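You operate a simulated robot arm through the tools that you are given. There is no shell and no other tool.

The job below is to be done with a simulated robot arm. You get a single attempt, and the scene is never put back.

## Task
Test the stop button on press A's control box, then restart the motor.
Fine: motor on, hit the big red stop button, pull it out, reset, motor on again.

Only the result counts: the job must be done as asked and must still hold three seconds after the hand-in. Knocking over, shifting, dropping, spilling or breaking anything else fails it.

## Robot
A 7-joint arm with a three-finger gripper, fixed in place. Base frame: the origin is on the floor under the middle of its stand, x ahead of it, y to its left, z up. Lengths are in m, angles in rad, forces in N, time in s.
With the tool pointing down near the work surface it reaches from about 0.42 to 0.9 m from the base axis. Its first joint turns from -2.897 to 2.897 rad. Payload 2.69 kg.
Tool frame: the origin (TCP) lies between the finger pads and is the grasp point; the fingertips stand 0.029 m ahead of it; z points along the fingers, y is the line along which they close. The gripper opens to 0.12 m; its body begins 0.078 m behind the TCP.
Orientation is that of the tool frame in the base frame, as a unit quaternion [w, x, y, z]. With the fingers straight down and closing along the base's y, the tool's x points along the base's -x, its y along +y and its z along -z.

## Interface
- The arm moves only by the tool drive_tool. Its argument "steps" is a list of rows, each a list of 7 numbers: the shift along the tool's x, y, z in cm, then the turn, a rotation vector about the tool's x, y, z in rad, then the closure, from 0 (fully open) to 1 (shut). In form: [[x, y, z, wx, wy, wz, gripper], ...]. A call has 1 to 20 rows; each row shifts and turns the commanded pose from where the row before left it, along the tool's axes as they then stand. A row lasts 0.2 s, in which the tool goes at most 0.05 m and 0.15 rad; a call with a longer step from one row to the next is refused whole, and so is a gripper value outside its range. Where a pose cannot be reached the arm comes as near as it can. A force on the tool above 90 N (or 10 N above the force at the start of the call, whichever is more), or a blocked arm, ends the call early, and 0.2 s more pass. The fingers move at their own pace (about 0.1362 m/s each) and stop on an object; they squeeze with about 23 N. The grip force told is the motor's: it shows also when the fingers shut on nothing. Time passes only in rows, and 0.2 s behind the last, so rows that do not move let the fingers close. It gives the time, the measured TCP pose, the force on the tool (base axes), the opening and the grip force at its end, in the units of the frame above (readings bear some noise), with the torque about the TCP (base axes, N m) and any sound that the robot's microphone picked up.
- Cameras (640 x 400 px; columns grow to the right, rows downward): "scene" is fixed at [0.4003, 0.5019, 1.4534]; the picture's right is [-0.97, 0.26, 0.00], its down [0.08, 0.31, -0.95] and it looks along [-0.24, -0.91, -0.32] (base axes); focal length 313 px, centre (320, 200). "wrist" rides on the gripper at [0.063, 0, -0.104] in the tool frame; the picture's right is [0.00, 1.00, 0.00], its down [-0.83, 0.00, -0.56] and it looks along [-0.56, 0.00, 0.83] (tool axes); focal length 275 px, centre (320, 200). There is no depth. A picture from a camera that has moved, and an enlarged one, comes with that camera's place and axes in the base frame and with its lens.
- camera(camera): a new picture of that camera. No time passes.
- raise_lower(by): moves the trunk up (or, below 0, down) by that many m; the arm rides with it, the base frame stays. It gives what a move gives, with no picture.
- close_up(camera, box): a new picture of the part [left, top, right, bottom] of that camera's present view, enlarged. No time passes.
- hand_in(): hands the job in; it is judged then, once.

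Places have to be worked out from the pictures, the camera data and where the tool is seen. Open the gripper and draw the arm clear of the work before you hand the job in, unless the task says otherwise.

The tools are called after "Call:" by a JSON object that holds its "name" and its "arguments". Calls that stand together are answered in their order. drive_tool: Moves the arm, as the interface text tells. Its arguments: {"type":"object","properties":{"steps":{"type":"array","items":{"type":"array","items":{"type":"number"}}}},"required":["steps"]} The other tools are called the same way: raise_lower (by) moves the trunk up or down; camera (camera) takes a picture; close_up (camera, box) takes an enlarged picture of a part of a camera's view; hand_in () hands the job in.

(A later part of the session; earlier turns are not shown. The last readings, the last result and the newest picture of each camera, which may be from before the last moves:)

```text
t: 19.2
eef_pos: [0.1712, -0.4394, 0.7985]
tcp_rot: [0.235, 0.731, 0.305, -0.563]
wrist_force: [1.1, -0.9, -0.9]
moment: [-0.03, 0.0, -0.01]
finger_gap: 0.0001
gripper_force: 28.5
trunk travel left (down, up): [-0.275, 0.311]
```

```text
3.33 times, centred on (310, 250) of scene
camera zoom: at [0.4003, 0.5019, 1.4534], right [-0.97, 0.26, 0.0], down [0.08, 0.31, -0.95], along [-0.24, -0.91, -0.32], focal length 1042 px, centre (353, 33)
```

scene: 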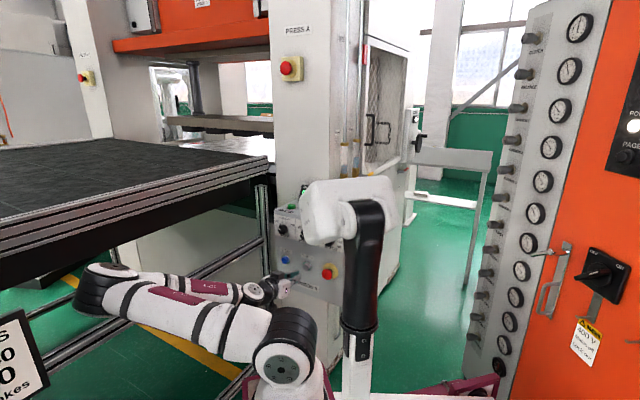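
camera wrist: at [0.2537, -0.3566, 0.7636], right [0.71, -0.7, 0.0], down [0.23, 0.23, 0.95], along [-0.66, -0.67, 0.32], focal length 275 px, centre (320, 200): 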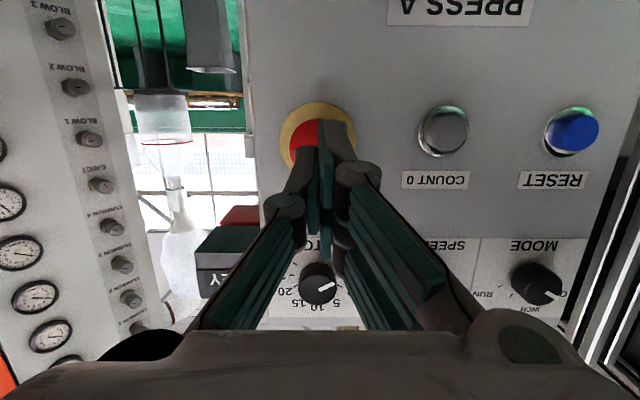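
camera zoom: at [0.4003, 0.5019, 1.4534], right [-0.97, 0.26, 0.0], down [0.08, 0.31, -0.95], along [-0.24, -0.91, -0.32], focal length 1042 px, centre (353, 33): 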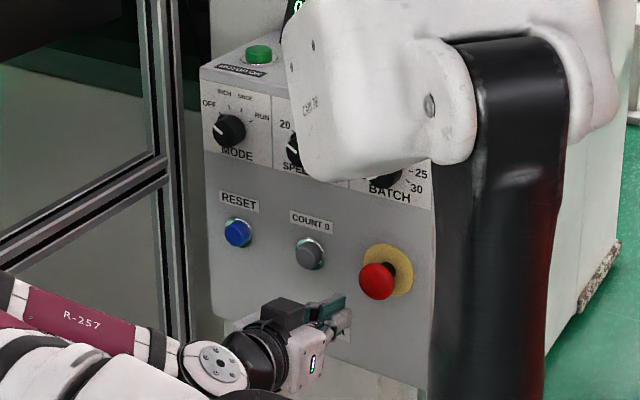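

The tips are in line with the mushroom to within about 3 mm. I advance straight toward the panel and slow down near the expected contact.

Call:
{"name": "drive_tool", "arguments": {"steps": [[-0.258, 0, 0.966, 0, 0, 0, 1], [-0.258, 0, 0.966, 0, 0, 0, 1], [-0.258, 0, 0.966, 0, 0, 0, 1], [-0.258, 0, 0.966, 0, 0, 0, 1], [-0.077, 0, 0.29, 0, 0, 0, 1], [-0.077, 0, 0.29, 0, 0, 0, 1]]}}

Call:
{"name": "camera", "arguments": {"camera": "wrist"}}

Call:
{"name": "close_up", "arguments": {"camera": "scene", "box": [290, 230, 350, 300]}}

```text
t: 20.6
eef_pos: [0.1374, -0.4729, 0.7999]
tcp_rot: [0.234, 0.733, 0.305, -0.562]
wrist_force: [-0.3, 0.2, 0.0]
moment: [-0.01, 0.0, 0.01]
finger_gap: 0.0
gripper_force: 28.4
trunk travel left (down, up): [-0.275, 0.311]
```

```text
taken
camera wrist: at [0.2196, -0.3889, 0.7647], right [0.71, -0.7, 0.0], down [0.23, 0.23, 0.95], along [-0.67, -0.67, 0.32], focal length 275 px, centre (320, 200)
```

wrist: 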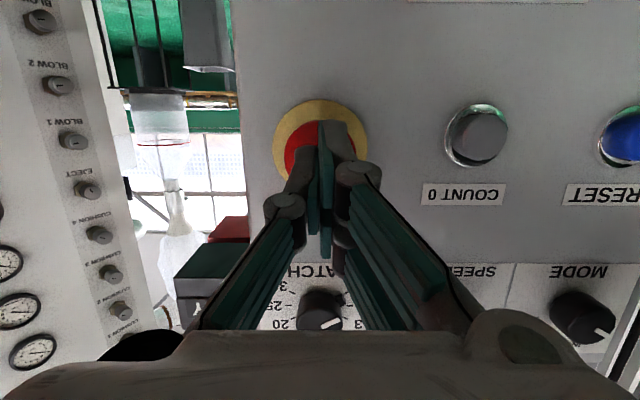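

```text
5.71 times, centred on (320, 265) of scene
camera zoom: at [0.4003, 0.5019, 1.4534], right [-0.97, 0.26, 0.0], down [0.08, 0.31, -0.95], along [-0.24, -0.91, -0.32], focal length 1786 px, centre (320, -171)
```

zoom: 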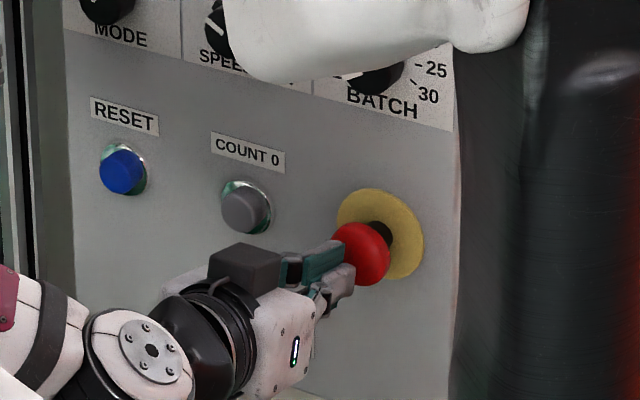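

The tips are right at the mushroom face with no force yet. I press on in small rows, watching for the click.

Call:
{"name": "drive_tool", "arguments": {"steps": [[-0.077, 0, 0.29, 0, 0, 0, 1], [-0.077, 0, 0.29, 0, 0, 0, 1], [-0.077, 0, 0.29, 0, 0, 0, 1], [-0.077, 0, 0.29, 0, 0, 0, 1]]}}

Call:
{"name": "close_up", "arguments": {"camera": "scene", "box": [290, 230, 350, 300]}}

Call:
{"name": "camera", "arguments": {"camera": "wrist"}}

```text
t: 21.6
eef_pos: [0.128, -0.4789, 0.7986]
tcp_rot: [0.234, 0.733, 0.304, -0.562]
wrist_force: [1.7, 3.0, 1.8]
moment: [-0.14, -0.01, -0.04]
finger_gap: 0.0
gripper_force: 29.3
trunk travel left (down, up): [-0.275, 0.311]
```

```text
5.71 times, centred on (320, 265) of scene
camera zoom: at [0.4003, 0.5019, 1.4534], right [-0.97, 0.26, 0.0], down [0.08, 0.31, -0.95], along [-0.24, -0.91, -0.32], focal length 1786 px, centre (320, -171)
```

zoom: 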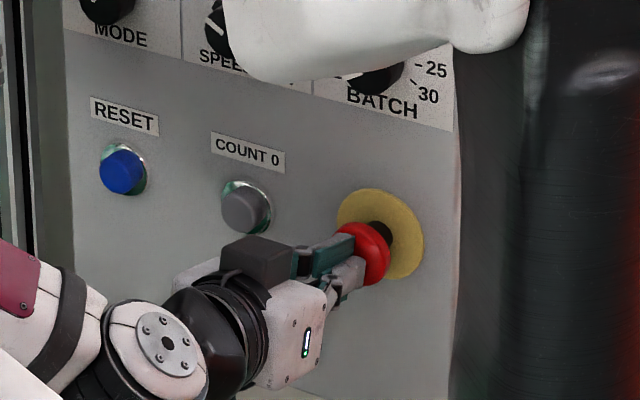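

```text
taken
camera wrist: at [0.2107, -0.3963, 0.7643], right [0.71, -0.71, 0.0], down [0.23, 0.23, 0.95], along [-0.67, -0.67, 0.32], focal length 275 px, centre (320, 200)
```

wrist: 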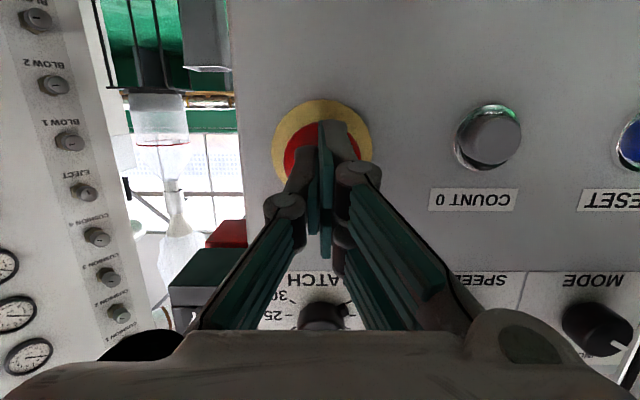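

Contact has just begun at about 3.5 N. I keep pressing in small rows.

Call:
{"name": "drive_tool", "arguments": {"steps": [[-0.077, 0, 0.29, 0, 0, 0, 1], [-0.077, 0, 0.29, 0, 0, 0, 1], [-0.077, 0, 0.29, 0, 0, 0, 1]]}}

Call:
{"name": "close_up", "arguments": {"camera": "scene", "box": [290, 230, 350, 300]}}

```text
t: 22.4
eef_pos: [0.1236, -0.4859, 0.7992]
tcp_rot: [0.234, 0.732, 0.305, -0.562]
wrist_force: [-0.3, 0.9, 0.1]
moment: [-0.01, 0.01, 0.0]
finger_gap: 0.0
gripper_force: 28.3
trunk travel left (down, up): [-0.275, 0.311]
```

```text
5.71 times, centred on (320, 265) of scene
camera zoom: at [0.4003, 0.5019, 1.4534], right [-0.97, 0.26, 0.0], down [0.08, 0.31, -0.95], along [-0.24, -0.91, -0.32], focal length 1786 px, centre (320, -171)
```

zoom: 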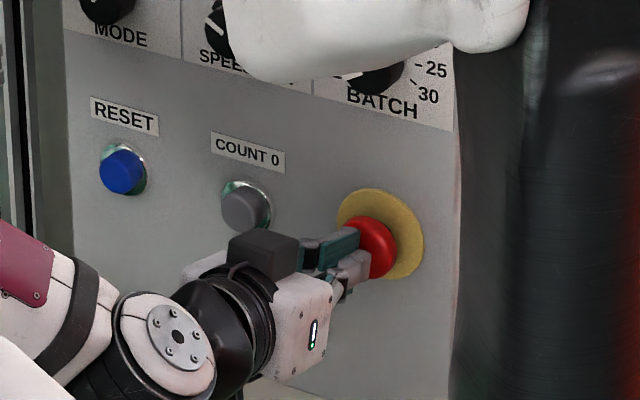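

The mushroom head has moved in and its neck is hidden, with the force back near zero, as if it snapped through. No click was reported, so I push a little more to be sure it latches.

Call:
{"name": "drive_tool", "arguments": {"steps": [[-0.077, 0, 0.29, 0, 0, 0, 1], [-0.077, 0, 0.29, 0, 0, 0, 1], [-0.052, 0, 0.193, 0, 0, 0, 1]]}}

Call:
{"name": "close_up", "arguments": {"camera": "scene", "box": [290, 230, 350, 300]}}

Call:
{"name": "camera", "arguments": {"camera": "wrist"}}

```text
t: 23.2
eef_pos: [0.1227, -0.4891, 0.7989]
tcp_rot: [0.234, 0.733, 0.306, -0.561]
wrist_force: [52.1, 49.1, 26.7]
moment: [-1.02, 0.96, 0.2]
finger_gap: 0.0
gripper_force: 28.6
trunk travel left (down, up): [-0.275, 0.311]
stopped in row 3: the force on the tool passed its limit at 98 N (the readings are from after the stop); the commanded pose is now the measured one
```

```text
5.71 times, centred on (320, 265) of scene
camera zoom: at [0.4003, 0.5019, 1.4534], right [-0.97, 0.26, 0.0], down [0.08, 0.31, -0.95], along [-0.24, -0.91, -0.32], focal length 1786 px, centre (320, -171)
```

zoom: 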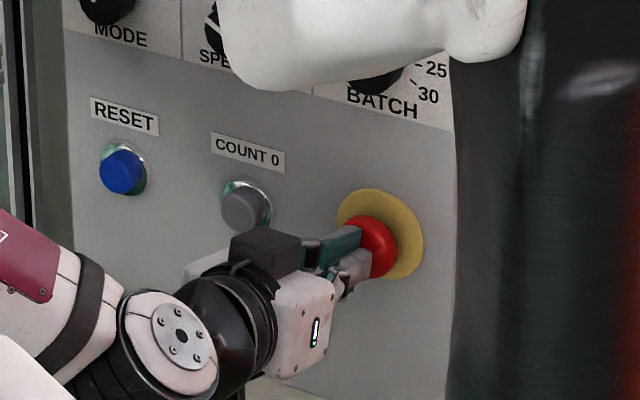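

```text
taken
camera wrist: at [0.2035, -0.4043, 0.7645], right [0.71, -0.7, 0.0], down [0.23, 0.22, 0.95], along [-0.67, -0.67, 0.32], focal length 275 px, centre (320, 200)
```

wrist: 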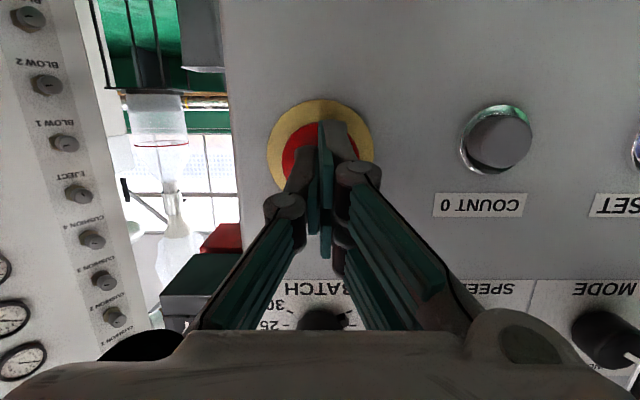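

The mushroom bottomed out at the force limit. I back off along the same line and check that the head stays in.

Call:
{"name": "drive_tool", "arguments": {"steps": [[0.129, 0, -0.483, 0, 0, 0, 1], [0.258, 0, -0.966, 0, 0, 0, 1], [0.515, 0, -1.93, 0, 0, 0, 1], [0.515, 0, -1.93, 0, 0, 0, 1]]}}

Call:
{"name": "close_up", "arguments": {"camera": "scene", "box": [290, 230, 350, 300]}}

Call:
{"name": "camera", "arguments": {"camera": "wrist"}}

Call:
{"name": "camera", "arguments": {"camera": "scene"}}

```text
t: 24.2
eef_pos: [0.1585, -0.4522, 0.7985]
tcp_rot: [0.233, 0.734, 0.305, -0.561]
wrist_force: [0.0, 0.1, 1.7]
moment: [-0.03, 0.02, 0.02]
finger_gap: 0.0
gripper_force: 28.6
trunk travel left (down, up): [-0.275, 0.311]
```

```text
5.71 times, centred on (320, 265) of scene
camera zoom: at [0.4003, 0.5019, 1.4534], right [-0.97, 0.26, 0.0], down [0.08, 0.31, -0.95], along [-0.24, -0.91, -0.32], focal length 1786 px, centre (320, -171)
```

zoom: 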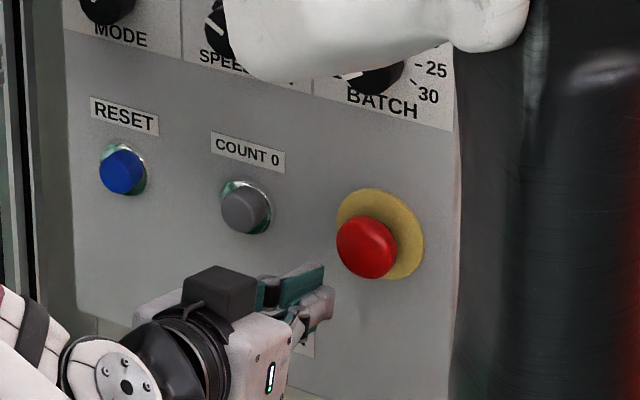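

```text
taken
camera wrist: at [0.2393, -0.3689, 0.7639], right [0.71, -0.7, 0.0], down [0.23, 0.22, 0.95], along [-0.67, -0.67, 0.32], focal length 275 px, centre (320, 200)
```

wrist: 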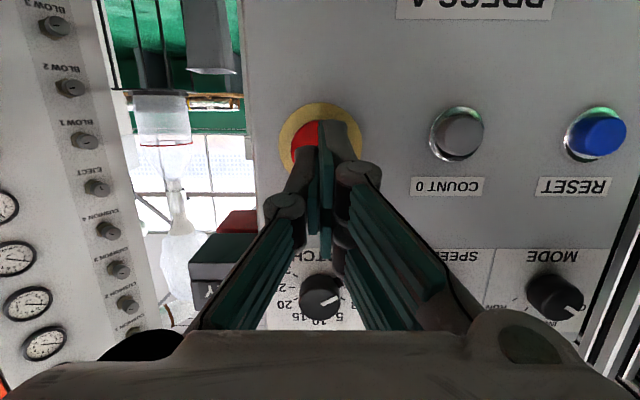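

```text
taken
```

scene: 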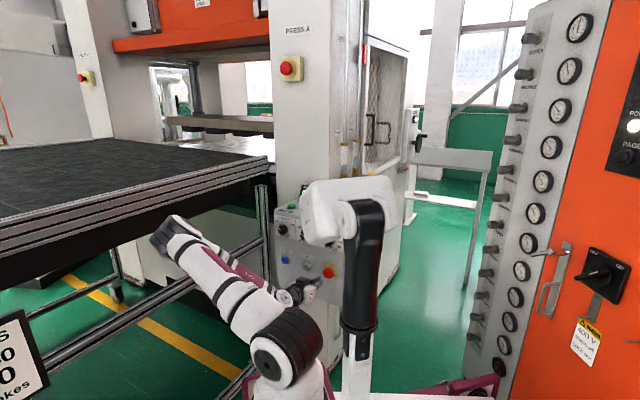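

The head stays in close to the yellow plate, so the button is latched. The mast hides the display, so I back off and raise the hand to read it with the wrist camera before pulling.

Call:
{"name": "drive_tool", "arguments": {"steps": [[0.645, 0, -2.415, 0, 0, 0, 1], [0.645, 0, -2.415, 0, 0, 0, 1], [-4.347, 0, -1.161, 0, 0, 0, 1], [-4.347, 0, -1.161, 0, 0, 0, 1], [-4.347, 0, -1.161, 0, 0, 0, 1], [-4.347, 0, -1.161, 0, 0, 0, 1]]}}

Call:
{"name": "camera", "arguments": {"camera": "wrist"}}

Call:
{"name": "camera", "arguments": {"camera": "scene"}}

```text
t: 25.6
eef_pos: [0.1946, -0.4481, 0.9681]
tcp_rot: [0.233, 0.733, 0.306, -0.561]
wrist_force: [0.1, -0.8, -0.4]
moment: [-0.03, 0.01, 0.0]
finger_gap: 0.0002
gripper_force: 28.3
out of reach, approached as far as the arm can: row 2, 3, 4
trunk travel left (down, up): [-0.275, 0.311]
```

```text
taken
camera wrist: at [0.2772, -0.3636, 0.9336], right [0.71, -0.7, -0.01], down [0.23, 0.22, 0.95], along [-0.67, -0.67, 0.32], focal length 275 px, centre (320, 200)
```

wrist: 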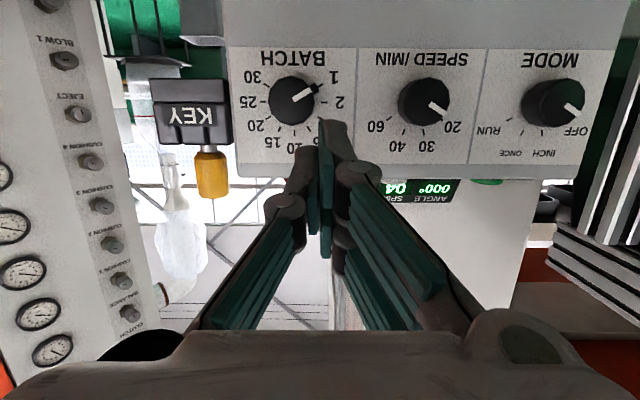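

```text
taken
```

scene: 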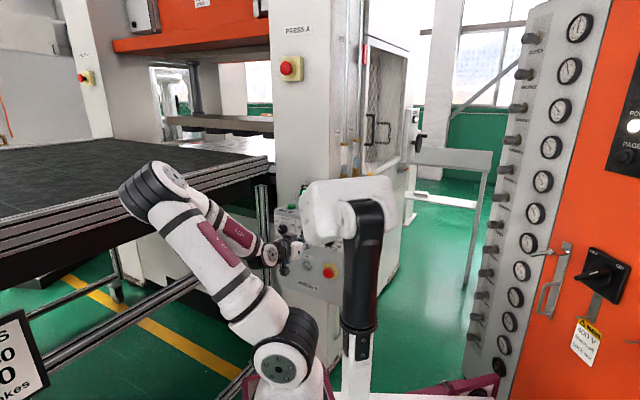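

SPM has dropped to 04, so the stop registered and the motor is running down. I open the fingers part way and return to a pre-grasp point in front of the mushroom.

Call:
{"name": "drive_tool", "arguments": {"steps": [[0, 0, 0, 0, 0, 0, 0.35], [3.87, -0.56, 1.965, 0, 0, 0, 0.35], [3.87, -0.56, 1.965, 0, 0, 0, 0.35], [3.87, -0.56, 1.965, 0, 0, 0, 0.35], [3.87, -0.56, 1.965, 0, 0, 0, 0.35]]}}

Call:
{"name": "camera", "arguments": {"camera": "wrist"}}

Call:
{"name": "close_up", "arguments": {"camera": "scene", "box": [280, 220, 360, 310]}}

```text
t: 26.8
eef_pos: [0.1537, -0.4569, 0.7969]
tcp_rot: [0.234, 0.733, 0.306, -0.561]
wrist_force: [-0.4, 0.8, -0.6]
moment: [-0.01, 0.01, 0.02]
finger_gap: 0.078
gripper_force: 0.0
trunk travel left (down, up): [-0.275, 0.311]
```

```text
taken
camera wrist: at [0.2355, -0.373, 0.7627], right [0.71, -0.7, 0.0], down [0.23, 0.22, 0.95], along [-0.67, -0.67, 0.32], focal length 275 px, centre (320, 200)
```

wrist: 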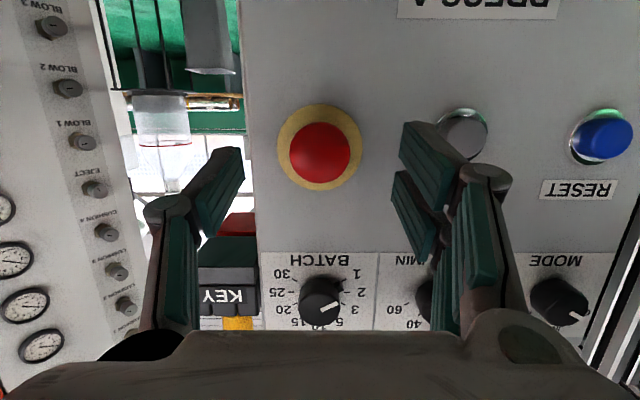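

```text
4.44 times, centred on (320, 265) of scene
camera zoom: at [0.4003, 0.5019, 1.4534], right [-0.97, 0.26, 0.0], down [0.08, 0.31, -0.95], along [-0.24, -0.91, -0.32], focal length 1389 px, centre (320, -89)
```

zoom: 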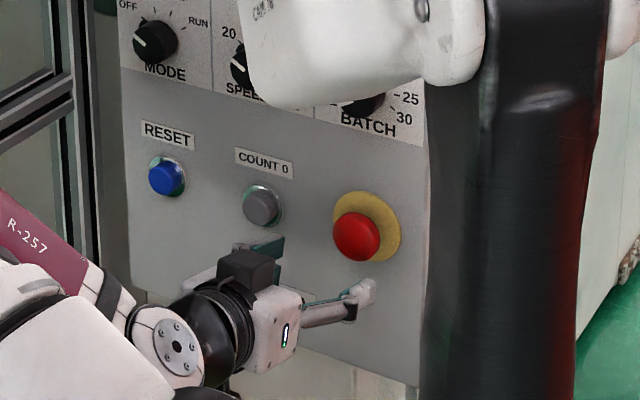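

The mushroom is centred between the open fingers, with its head at about z 0.794 and n -0.29 (distance along the panel normal). I advance so the pads straddle the head, stopping just short of the yellow plate.

Call:
{"name": "drive_tool", "arguments": {"steps": [[-0.42, 0, 1.27, 0, 0, 0, 0.35], [-0.42, 0, 1.27, 0, 0, 0, 0.35], [-0.42, 0, 1.27, 0, 0, 0, 0.35], [-0.2, 0, 0.7, 0, 0, 0, 0.35], [-0.15, 0, 0.5, 0, 0, 0, 0.35]]}}

Call:
{"name": "camera", "arguments": {"camera": "wrist"}}

Call:
{"name": "close_up", "arguments": {"camera": "scene", "box": [290, 230, 350, 300]}}

```text
t: 28.0
eef_pos: [0.1176, -0.4935, 0.8032]
tcp_rot: [0.233, 0.733, 0.306, -0.561]
wrist_force: [0.4, 0.2, 0.8]
moment: [0.03, 0.0, 0.01]
finger_gap: 0.0779
gripper_force: 0.0
trunk travel left (down, up): [-0.275, 0.311]
```

```text
taken
camera wrist: at [0.1997, -0.4096, 0.7678], right [0.71, -0.7, -0.01], down [0.23, 0.22, 0.95], along [-0.67, -0.67, 0.32], focal length 275 px, centre (320, 200)
```

wrist: 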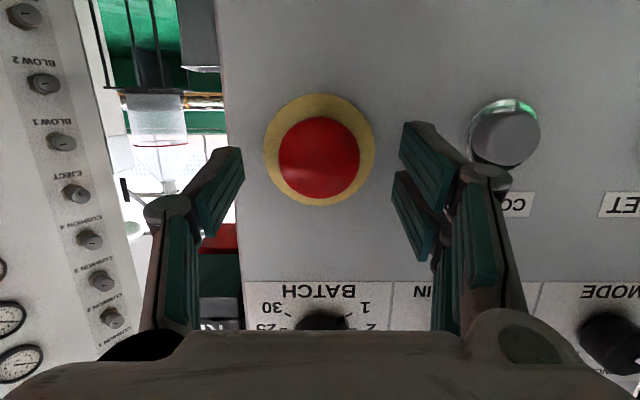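

```text
5.71 times, centred on (320, 265) of scene
camera zoom: at [0.4003, 0.5019, 1.4534], right [-0.97, 0.26, 0.0], down [0.08, 0.31, -0.95], along [-0.24, -0.91, -0.32], focal length 1786 px, centre (320, -171)
```

zoom: 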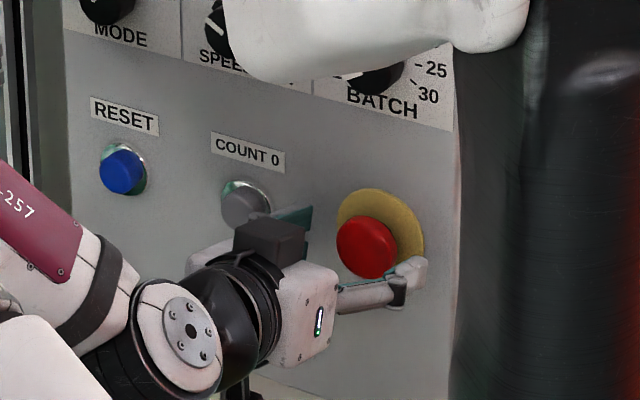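

The head is just inside the fingertips, so I need nearly 1 cm more depth for the pads to cover the rim. I advance slowly and watch for contact with the plate.

Call:
{"name": "drive_tool", "arguments": {"steps": [[-0.02, 0, 0.31, 0, 0, 0, 0.35], [-0.02, 0, 0.31, 0, 0, 0, 0.35], [-0.02, 0, 0.3, 0, 0, 0, 0.35]]}}

Call:
{"name": "camera", "arguments": {"camera": "wrist"}}

Call:
{"name": "close_up", "arguments": {"camera": "scene", "box": [300, 240, 345, 290]}}

```text
t: 28.8
eef_pos: [0.1109, -0.5003, 0.8003]
tcp_rot: [0.232, 0.734, 0.305, -0.561]
wrist_force: [0.3, 0.0, 0.1]
moment: [-0.01, 0.0, 0.02]
finger_gap: 0.0779
gripper_force: 0.1
trunk travel left (down, up): [-0.275, 0.311]
```

```text
taken
camera wrist: at [0.193, -0.4154, 0.7665], right [0.71, -0.7, -0.01], down [0.23, 0.22, 0.95], along [-0.67, -0.67, 0.32], focal length 275 px, centre (320, 200)
```

wrist: 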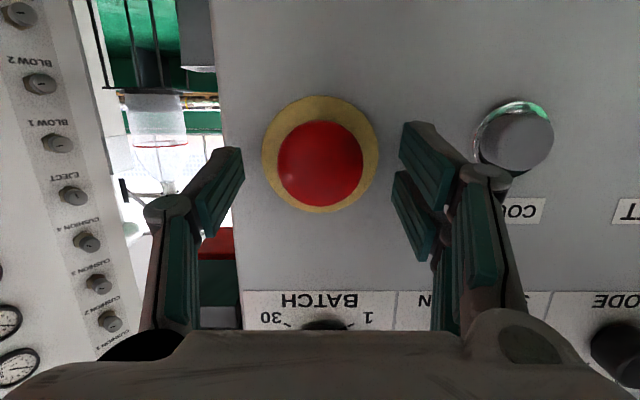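

```text
8.00 times, centred on (322, 265) of scene
camera zoom: at [0.4003, 0.5019, 1.4534], right [-0.97, 0.26, 0.0], down [0.08, 0.31, -0.95], along [-0.24, -0.91, -0.32], focal length 2501 px, centre (300, -320)
```

zoom: 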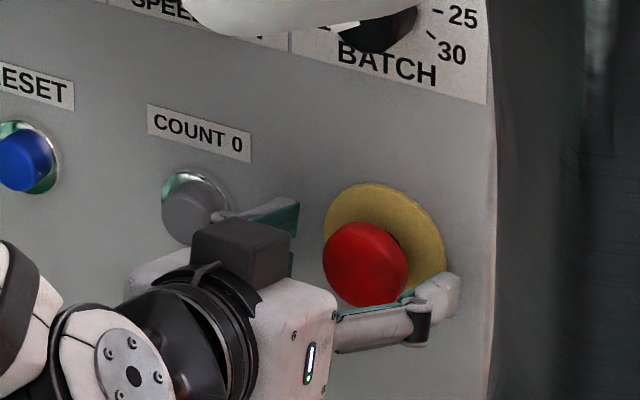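

There is no contact yet and the tips reach about 1 cm past the head's widest part. I close the fingers on the mushroom.

Call:
{"name": "drive_tool", "arguments": {"steps": [[0, 0, 0, 0, 0, 0, 0.6], [0, 0, 0, 0, 0, 0, 1], [0, 0, 0, 0, 0, 0, 1], [0, 0, 0, 0, 0, 0, 1]]}}

Call:
{"name": "camera", "arguments": {"camera": "wrist"}}

Call:
{"name": "close_up", "arguments": {"camera": "scene", "box": [300, 240, 345, 290]}}

```text
t: 29.8
eef_pos: [0.1116, -0.4992, 0.8006]
tcp_rot: [0.233, 0.733, 0.305, -0.561]
wrist_force: [-0.9, -0.2, 0.0]
moment: [0.13, 0.04, 0.12]
finger_gap: 0.0427
gripper_force: 44.6
trunk travel left (down, up): [-0.275, 0.311]
```

```text
taken
camera wrist: at [0.193, -0.4153, 0.7666], right [0.71, -0.7, -0.01], down [0.23, 0.22, 0.95], along [-0.67, -0.67, 0.32], focal length 275 px, centre (320, 200)
```

wrist: 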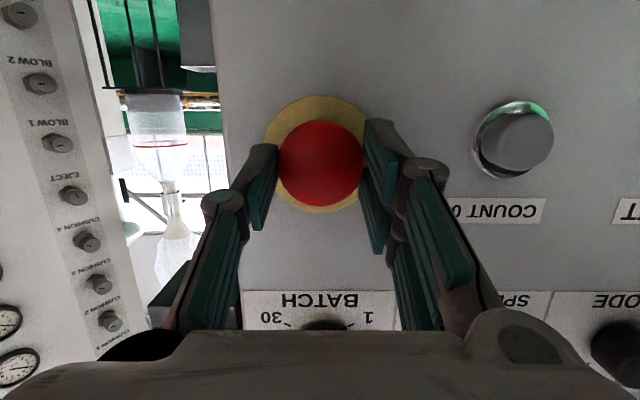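

```text
8.00 times, centred on (322, 265) of scene
camera zoom: at [0.4003, 0.5019, 1.4534], right [-0.97, 0.26, 0.0], down [0.08, 0.31, -0.95], along [-0.24, -0.91, -0.32], focal length 2501 px, centre (300, -320)
```

zoom: 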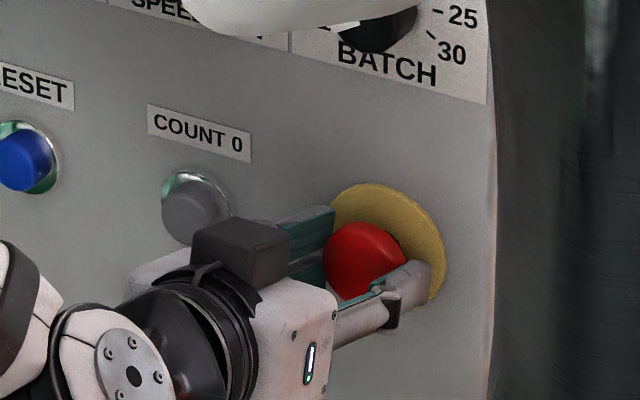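

The head is gripped at a gap of 42.7 mm with the pads on both sides. I pull straight out in small rows.

Call:
{"name": "drive_tool", "arguments": {"steps": [[0.077, 0, -0.29, 0, 0, 0, 1], [0.077, 0, -0.29, 0, 0, 0, 1], [0.077, 0, -0.29, 0, 0, 0, 1], [0.077, 0, -0.29, 0, 0, 0, 1]]}}

Call:
{"name": "camera", "arguments": {"camera": "wrist"}}

Call:
{"name": "close_up", "arguments": {"camera": "scene", "box": [300, 240, 345, 290]}}

```text
t: 30.8
eef_pos: [0.1185, -0.4917, 0.8004]
tcp_rot: [0.233, 0.733, 0.305, -0.561]
wrist_force: [-10.6, -10.0, -4.9]
moment: [0.72, -0.61, 0.25]
finger_gap: 0.0431
gripper_force: 44.8
trunk travel left (down, up): [-0.275, 0.311]
```

```text
taken
camera wrist: at [0.2001, -0.4082, 0.7665], right [0.71, -0.7, -0.01], down [0.23, 0.22, 0.95], along [-0.67, -0.67, 0.32], focal length 275 px, centre (320, 200)
```

wrist: 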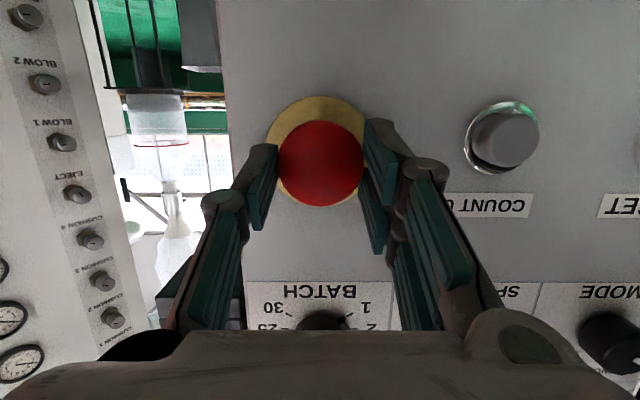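

```text
8.00 times, centred on (322, 265) of scene
camera zoom: at [0.4003, 0.5019, 1.4534], right [-0.97, 0.26, 0.0], down [0.08, 0.31, -0.95], along [-0.24, -0.91, -0.32], focal length 2501 px, centre (300, -320)
```

zoom: 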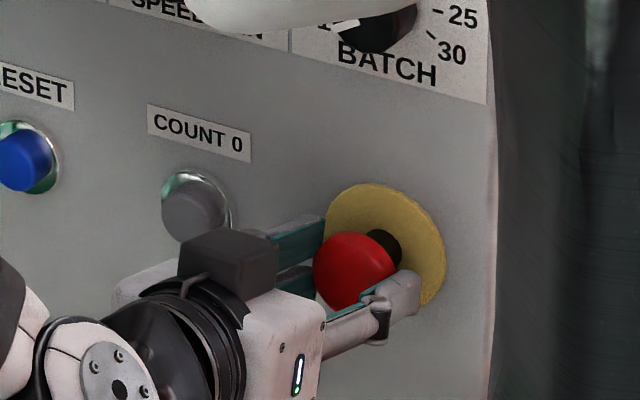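

The head has come out with its neck visible again, and it matches its original position in the picture. I give one more slight pull to be sure it is fully out.

Call:
{"name": "drive_tool", "arguments": {"steps": [[0.039, 0, -0.145, 0, 0, 0, 1], [0.039, 0, -0.145, 0, 0, 0, 1]]}}

Call:
{"name": "close_up", "arguments": {"camera": "scene", "box": [300, 240, 345, 290]}}

```text
t: 31.4
eef_pos: [0.12, -0.4896, 0.802]
tcp_rot: [0.234, 0.733, 0.304, -0.562]
wrist_force: [-11.7, -14.3, 3.6]
moment: [-0.1, 0.21, -0.09]
finger_gap: 0.0426
gripper_force: 46.0
trunk travel left (down, up): [-0.275, 0.311]
```

```text
8.00 times, centred on (322, 265) of scene
camera zoom: at [0.4003, 0.5019, 1.4534], right [-0.97, 0.26, 0.0], down [0.08, 0.31, -0.95], along [-0.24, -0.91, -0.32], focal length 2501 px, centre (300, -320)
```

zoom: 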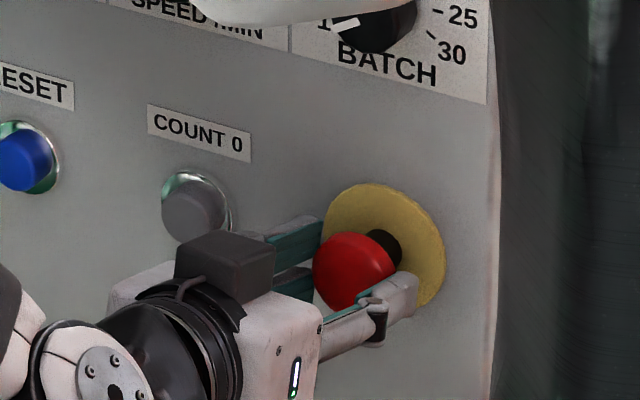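

The head is at its outer stop. I open the fingers and back straight away from it.

Call:
{"name": "drive_tool", "arguments": {"steps": [[0, 0, 0, 0, 0, 0, 0.35], [0, 0, 0, 0, 0, 0, 0.35], [0.258, 0, -0.966, 0, 0, 0, 0.35], [0.387, 0, -1.45, 0, 0, 0, 0.35], [0.387, 0, -1.45, 0, 0, 0, 0.35], [0.258, 0, -0.966, 0, 0, 0, 0.35]]}}

Call:
{"name": "camera", "arguments": {"camera": "wrist"}}

Call:
{"name": "close_up", "arguments": {"camera": "scene", "box": [250, 190, 370, 310]}}

```text
t: 32.8
eef_pos: [0.1589, -0.4548, 0.7993]
tcp_rot: [0.233, 0.733, 0.305, -0.561]
wrist_force: [-0.1, -0.6, -0.8]
moment: [0.03, 0.02, 0.0]
finger_gap: 0.0779
gripper_force: 0.0
trunk travel left (down, up): [-0.275, 0.311]
```

```text
taken
camera wrist: at [0.2397, -0.3701, 0.766], right [0.71, -0.7, 0.0], down [0.23, 0.22, 0.95], along [-0.67, -0.67, 0.32], focal length 275 px, centre (320, 200)
```

wrist: 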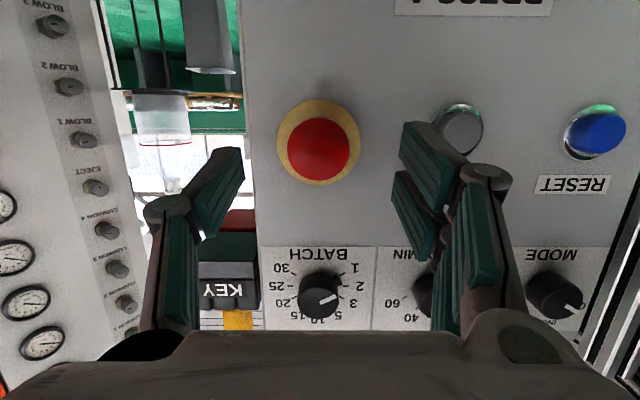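

```text
3.33 times, centred on (310, 250) of scene
camera zoom: at [0.4003, 0.5019, 1.4534], right [-0.97, 0.26, 0.0], down [0.08, 0.31, -0.95], along [-0.24, -0.91, -0.32], focal length 1042 px, centre (353, 33)
```

zoom: 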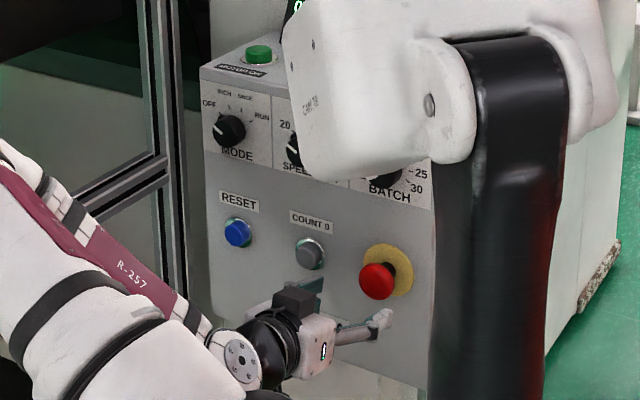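

The mushroom is clearly out. I close the fingers and slide sideways, in front of the panel, toward RESET at (0.239, -0.677, 0.782), checking the elbow half way.

Call:
{"name": "drive_tool", "arguments": {"steps": [[0.2, 0, -0.5, 0, 0, 0, 1], [0.2, 3.57, -0.1, 0, 0, 0, 1], [0.2, 3.57, -0.05, 0, 0, 0, 1], [0.2, 3.57, 0, 0, 0, 0, 1]]}}

Call:
{"name": "camera", "arguments": {"camera": "scene"}}

Call:
{"name": "camera", "arguments": {"camera": "wrist"}}

```text
t: 33.8
eef_pos: [0.2395, -0.5237, 0.7951]
tcp_rot: [0.233, 0.733, 0.305, -0.561]
wrist_force: [-0.7, -0.5, 0.1]
moment: [0.03, 0.0, -0.01]
finger_gap: 0.0001
gripper_force: 23.2
trunk travel left (down, up): [-0.275, 0.311]
```

```text
taken
```

scene: 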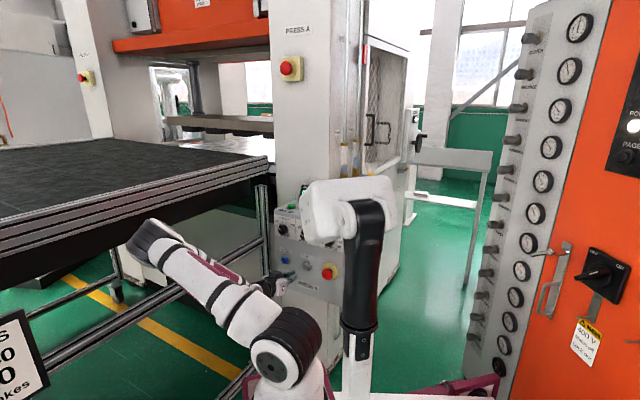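

```text
taken
camera wrist: at [0.3212, -0.4399, 0.7604], right [0.71, -0.7, -0.01], down [0.23, 0.22, 0.95], along [-0.67, -0.67, 0.32], focal length 275 px, centre (320, 200)
```

wrist: 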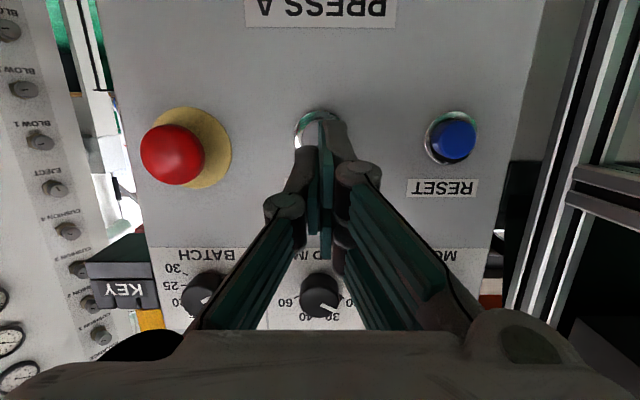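

RESET now reads at about (0.237, -0.672, 0.7835). I continue sideways the remaining 10 cm to line up with it.

Call:
{"name": "drive_tool", "arguments": {"steps": [[0.13, 3.47, 0.03, 0, 0, 0, 1], [0.13, 3.47, 0.03, 0, 0, 0, 1], [0.13, 3.46, 0.03, 0, 0, 0, 1]]}}

Call:
{"name": "camera", "arguments": {"camera": "scene"}}

Call:
{"name": "camera", "arguments": {"camera": "wrist"}}

```text
t: 34.6
eef_pos: [0.3127, -0.5979, 0.7924]
tcp_rot: [0.233, 0.734, 0.305, -0.561]
wrist_force: [-0.1, 0.1, 0.0]
moment: [-0.02, -0.01, -0.03]
finger_gap: 0.0
gripper_force: 22.5
trunk travel left (down, up): [-0.275, 0.311]
```

```text
taken
```

scene: 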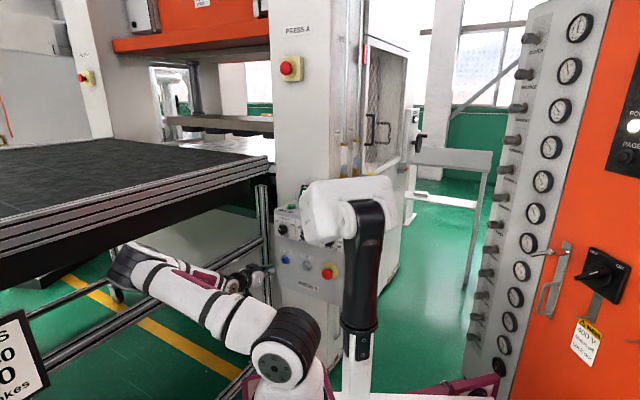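

```text
taken
camera wrist: at [0.3952, -0.5134, 0.7578], right [0.71, -0.7, -0.01], down [0.23, 0.22, 0.95], along [-0.67, -0.67, 0.32], focal length 275 px, centre (320, 200)
```

wrist: 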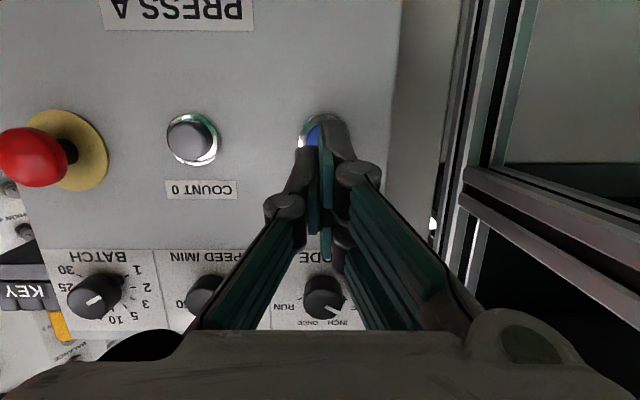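

The tips are lined up with RESET to within a couple of pixels. I advance straight toward the panel, slowing near the cap.

Call:
{"name": "drive_tool", "arguments": {"steps": [[-0.387, 0, 1.449, 0, 0, 0, 1], [-0.387, 0, 1.449, 0, 0, 0, 1], [-0.387, 0, 1.449, 0, 0, 0, 1], [-0.258, 0, 0.966, 0, 0, 0, 1]]}}

Call:
{"name": "camera", "arguments": {"camera": "wrist"}}

Call:
{"name": "close_up", "arguments": {"camera": "scene", "box": [255, 230, 315, 300]}}

```text
t: 35.6
eef_pos: [0.2744, -0.635, 0.79]
tcp_rot: [0.233, 0.733, 0.305, -0.561]
wrist_force: [-0.7, -0.9, -0.5]
moment: [0.01, 0.0, -0.01]
finger_gap: 0.0
gripper_force: 23.0
trunk travel left (down, up): [-0.275, 0.311]
```

```text
taken
camera wrist: at [0.3561, -0.5511, 0.7564], right [0.71, -0.7, -0.01], down [0.23, 0.22, 0.95], along [-0.67, -0.67, 0.32], focal length 275 px, centre (320, 200)
```

wrist: 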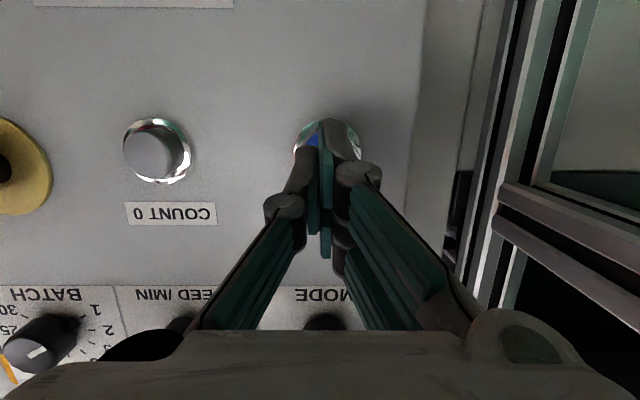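

```text
5.71 times, centred on (285, 265) of scene
camera zoom: at [0.4003, 0.5019, 1.4534], right [-0.97, 0.26, 0.0], down [0.08, 0.31, -0.95], along [-0.24, -0.91, -0.32], focal length 1786 px, centre (520, -171)
```

zoom: 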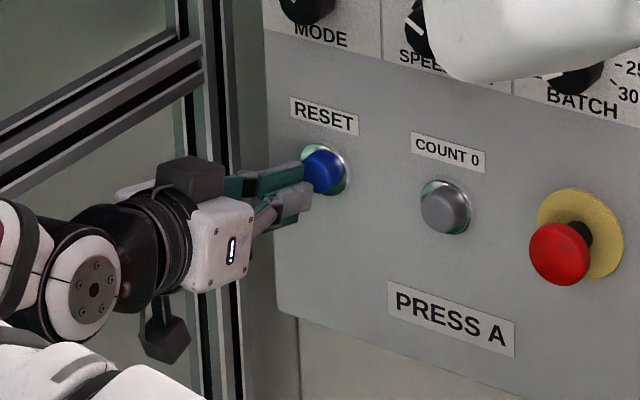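

The tips are about 2 cm from the cap, and the collar centre is about 4 mm to the +y side. I correct that slightly and press in small rows.

Call:
{"name": "drive_tool", "arguments": {"steps": [[-0.23, 0.2, 0.48, 0, 0, 0, 1], [-0.23, 0.15, 0.48, 0, 0, 0, 1], [-0.077, 0, 0.29, 0, 0, 0, 1], [-0.077, 0, 0.29, 0, 0, 0, 1]]}}

Call:
{"name": "close_up", "arguments": {"camera": "scene", "box": [255, 230, 315, 300]}}

```text
t: 36.6
eef_pos: [0.2641, -0.6508, 0.7932]
tcp_rot: [0.233, 0.733, 0.306, -0.561]
wrist_force: [-0.4, -0.9, -0.4]
moment: [-0.03, 0.01, 0.0]
finger_gap: 0.0003
gripper_force: 22.9
trunk travel left (down, up): [-0.275, 0.311]
```

```text
5.71 times, centred on (285, 265) of scene
camera zoom: at [0.4003, 0.5019, 1.4534], right [-0.97, 0.26, 0.0], down [0.08, 0.31, -0.95], along [-0.24, -0.91, -0.32], focal length 1786 px, centre (520, -171)
```

zoom: 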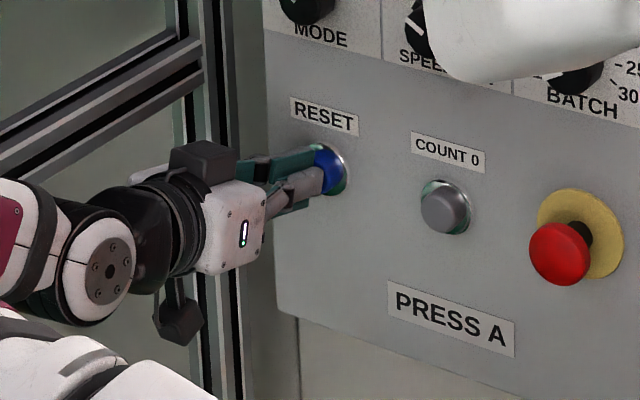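

There is still no force, with the tips right at the cap. I press on in small rows.

Call:
{"name": "drive_tool", "arguments": {"steps": [[-0.077, 0, 0.29, 0, 0, 0, 1], [-0.077, 0, 0.29, 0, 0, 0, 1], [-0.026, 0, 0.097, 0, 0, 0, 1]]}}

Call:
{"name": "close_up", "arguments": {"camera": "scene", "box": [255, 230, 315, 300]}}

Call:
{"name": "camera", "arguments": {"camera": "wrist"}}

```text
t: 37.4
eef_pos: [0.2605, -0.6549, 0.7936]
tcp_rot: [0.233, 0.733, 0.306, -0.561]
wrist_force: [1.5, 1.8, 2.4]
moment: [-0.07, 0.08, 0.02]
finger_gap: 0.0
gripper_force: 22.7
trunk travel left (down, up): [-0.275, 0.311]
heard: click
```

```text
5.71 times, centred on (285, 265) of scene
camera zoom: at [0.4003, 0.5019, 1.4534], right [-0.97, 0.26, 0.0], down [0.08, 0.31, -0.95], along [-0.24, -0.91, -0.32], focal length 1786 px, centre (520, -171)
```

zoom: 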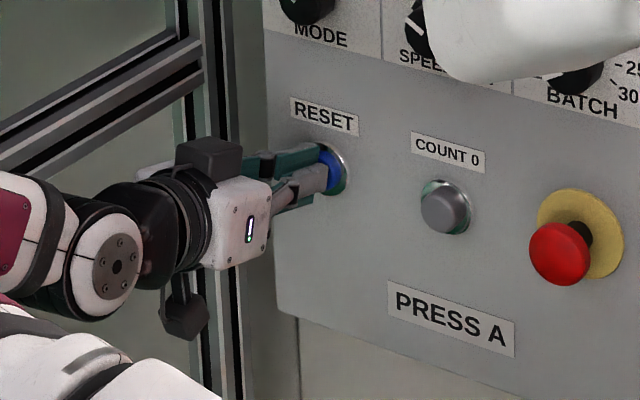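

```text
taken
camera wrist: at [0.3416, -0.5715, 0.7584], right [0.71, -0.7, -0.01], down [0.23, 0.22, 0.95], along [-0.67, -0.67, 0.32], focal length 275 px, centre (320, 200)
```

wrist: 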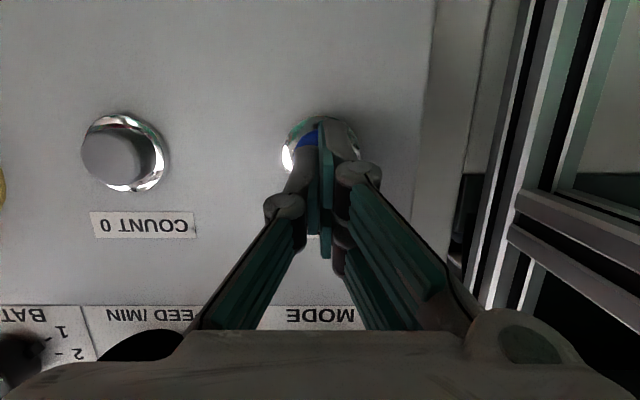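

A click was heard, so RESET was pressed. I back straight away from the panel.

Call:
{"name": "drive_tool", "arguments": {"steps": [[-0.026, 0, 0.097, 0, 0, 0, 1], [0.129, 0, -0.483, 0, 0, 0, 1], [0.387, 0, -1.449, 0, 0, 0, 1], [0.645, 0, -2.415, 0, 0, 0, 1], [0.645, 0, -2.415, 0, 0, 0, 1], [0.645, 0, -2.415, 0, 0, 0, 1]]}}

Call:
{"name": "camera", "arguments": {"camera": "scene"}}

Call:
{"name": "camera", "arguments": {"camera": "wrist"}}

```text
t: 38.8
eef_pos: [0.3258, -0.5885, 0.793]
tcp_rot: [0.233, 0.733, 0.305, -0.561]
wrist_force: [-0.9, -0.3, 1.2]
moment: [0.02, -0.01, 0.05]
finger_gap: 0.0001
gripper_force: 22.8
trunk travel left (down, up): [-0.275, 0.311]
```

```text
taken
```

scene: 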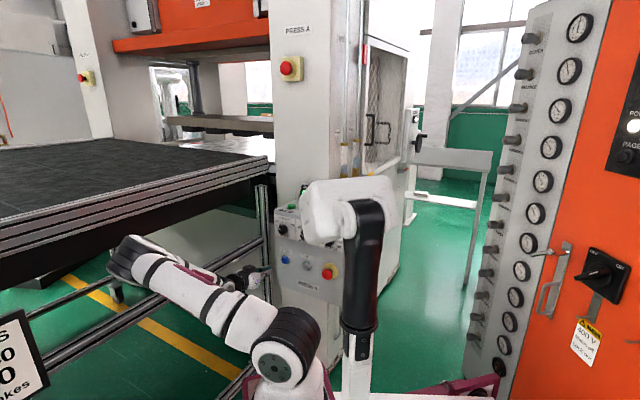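

```text
taken
camera wrist: at [0.4074, -0.5041, 0.7592], right [0.71, -0.7, -0.01], down [0.23, 0.22, 0.95], along [-0.67, -0.67, 0.32], focal length 275 px, centre (320, 200)
```

wrist: 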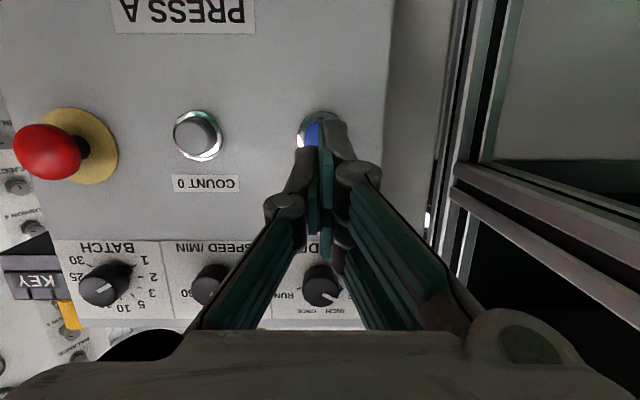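

The mushroom is out and RESET is done. Now I retrace my path: away from the panel and up, then tilting the tool back toward straight down.

Call:
{"name": "drive_tool", "arguments": {"steps": [[-1.77, -1.96, -2.6, 0, 0, 0, 1], [-1.77, -1.96, -2.6, 0, 0, 0, 1], [-1.77, -1.96, -2.6, 0, 0, 0, 1], [-1.77, -1.96, -2.6, 0, 0, 0, 1], [-1.77, -1.96, -2.6, 0, 0, 0, 1], [0, 0, 0, 0, 0.14, 0, 1], [0, 0, 0, 0, 0.14, 0, 1], [0, 0, 0, 0, 0.14, 0, 1], [0, 0, 0, 0, 0.14, 0, 1]]}}

Call:
{"name": "camera", "arguments": {"camera": "wrist"}}

Call:
{"name": "camera", "arguments": {"camera": "scene"}}

```text
t: 40.8
eef_pos: [0.3294, -0.4453, 0.913]
tcp_rot: [0.141, 0.86, 0.357, -0.336]
wrist_force: [1.3, 0.4, 0.0]
moment: [0.0, 0.1, -0.01]
finger_gap: 0.0
gripper_force: 22.8
trunk travel left (down, up): [-0.275, 0.311]
```

```text
taken
camera wrist: at [0.4112, -0.3617, 0.9455], right [0.71, -0.7, 0.0], down [-0.16, -0.17, 0.97], along [-0.68, -0.69, -0.23], focal length 275 px, centre (320, 200)
```

wrist: 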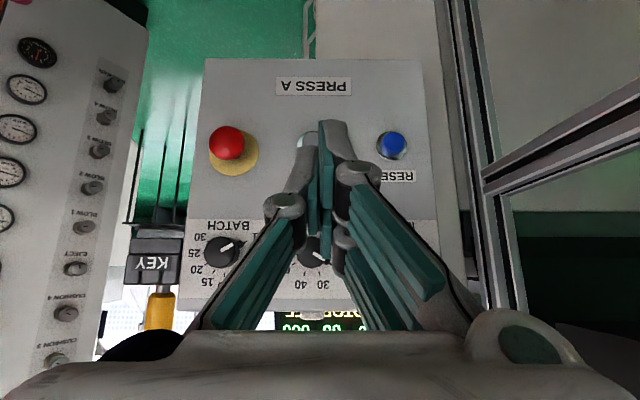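

```text
taken
```

scene: 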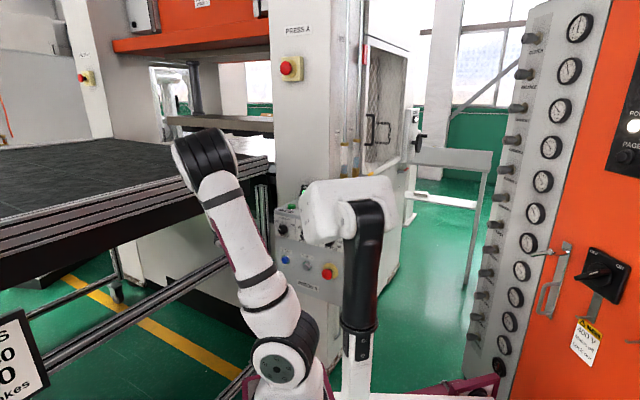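

The display is partly visible upside down, so I enlarge it to read the state after the reset.

Call:
{"name": "close_up", "arguments": {"camera": "wrist", "box": [240, 290, 400, 340]}}

Call:
{"name": "drive_tool", "arguments": {"steps": [[0, 0, 0, 0, 0.15, 0, 1], [0, 0, 0, 0, 0.15, 0, 1], [0, 0, 0, 0, 0.15, 0, 1], [0, 0, 0, 0, 0.15, 0, 1], [0, 0, 0, 0, 0.15, 0, 1]]}}

```text
4.00 times, centred on (320, 315) of wrist
camera zoom: at [0.4112, -0.3617, 0.9455], right [0.71, -0.7, 0.0], down [-0.16, -0.17, 0.97], along [-0.68, -0.69, -0.23], focal length 1101 px, centre (320, -260)
```

zoom: 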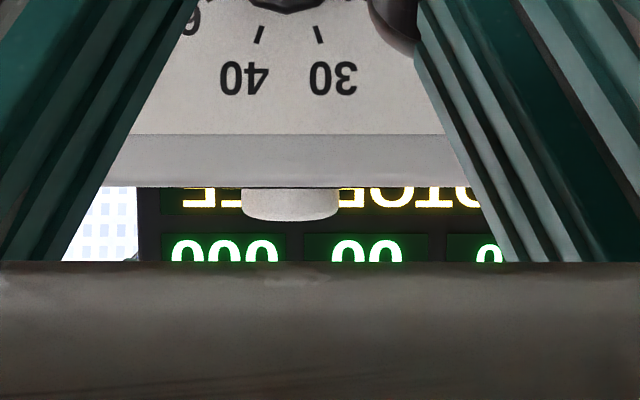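

```text
t: 42.0
eef_pos: [0.3382, -0.4468, 0.9126]
tcp_rot: [-0.002, 0.919, 0.395, 0.001]
wrist_force: [-13.2, -1.7, 0.0]
moment: [0.11, -1.32, 0.0]
finger_gap: 0.0
gripper_force: 22.9
trunk travel left (down, up): [-0.275, 0.311]
```

The display shows MOTOR OFF with SPM 00 and no fault, as expected after the reset. But the tool now reads a 13 N sideways force and sits 9 mm off, so I look for what it is touching.

Call:
{"name": "camera", "arguments": {"camera": "scene"}}

Call:
{"name": "camera", "arguments": {"camera": "wrist"}}

Call:
{"name": "close_up", "arguments": {"camera": "scene", "box": [150, 130, 400, 400]}}

```text
taken
```

scene: 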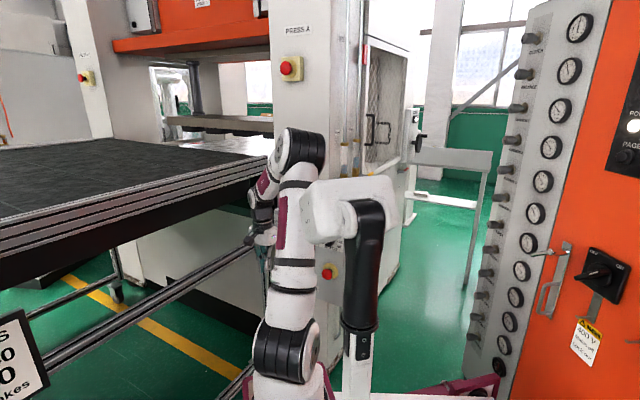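

```text
taken
camera wrist: at [0.3809, -0.4005, 1.0159], right [0.73, -0.68, 0.0], down [-0.57, -0.61, 0.55], along [-0.38, -0.4, -0.83], focal length 275 px, centre (320, 200)
```

wrist: 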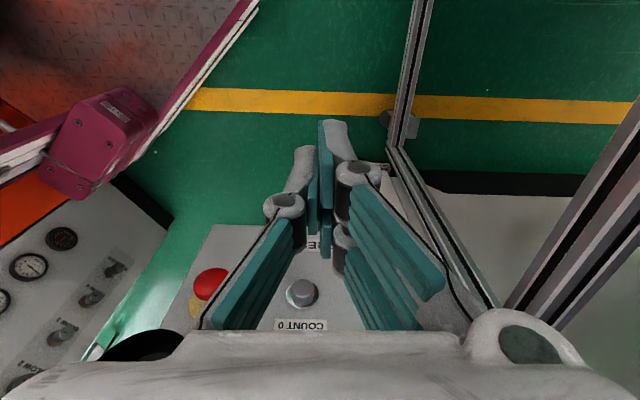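

```text
1.48 times, centred on (275, 265) of scene
camera zoom: at [0.4003, 0.5019, 1.4534], right [-0.97, 0.26, 0.0], down [0.08, 0.31, -0.95], along [-0.24, -0.91, -0.32], focal length 463 px, centre (387, 104)
```

zoom: 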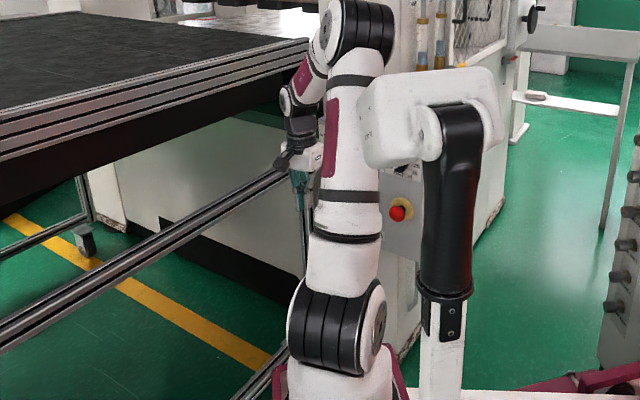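

The elbow flipped to the upper configuration during this turn, so the force may just come from that fast swing. I hold still briefly and read it again.

Call:
{"name": "drive_tool", "arguments": {"steps": [[0, 0, 0, 0, 0, 0, 1], [0, 0, 0, 0, 0, 0, 1]]}}

Call:
{"name": "close_up", "arguments": {"camera": "scene", "box": [220, 120, 360, 320]}}

```text
t: 42.6
eef_pos: [0.3281, -0.4455, 0.9123]
tcp_rot: [-0.001, 0.923, 0.384, 0.001]
wrist_force: [0.0, -0.6, -0.3]
moment: [-0.02, -0.03, 0.01]
finger_gap: 0.0001
gripper_force: 23.1
trunk travel left (down, up): [-0.275, 0.311]
```

```text
2.00 times, centred on (290, 220) of scene
camera zoom: at [0.4003, 0.5019, 1.4534], right [-0.97, 0.26, 0.0], down [0.08, 0.31, -0.95], along [-0.24, -0.91, -0.32], focal length 625 px, centre (380, 160)
```

zoom: 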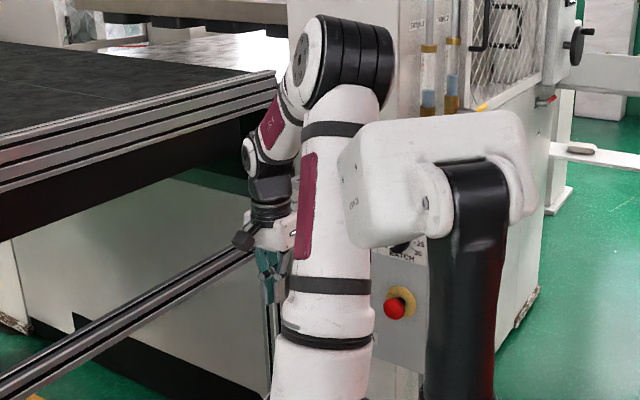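

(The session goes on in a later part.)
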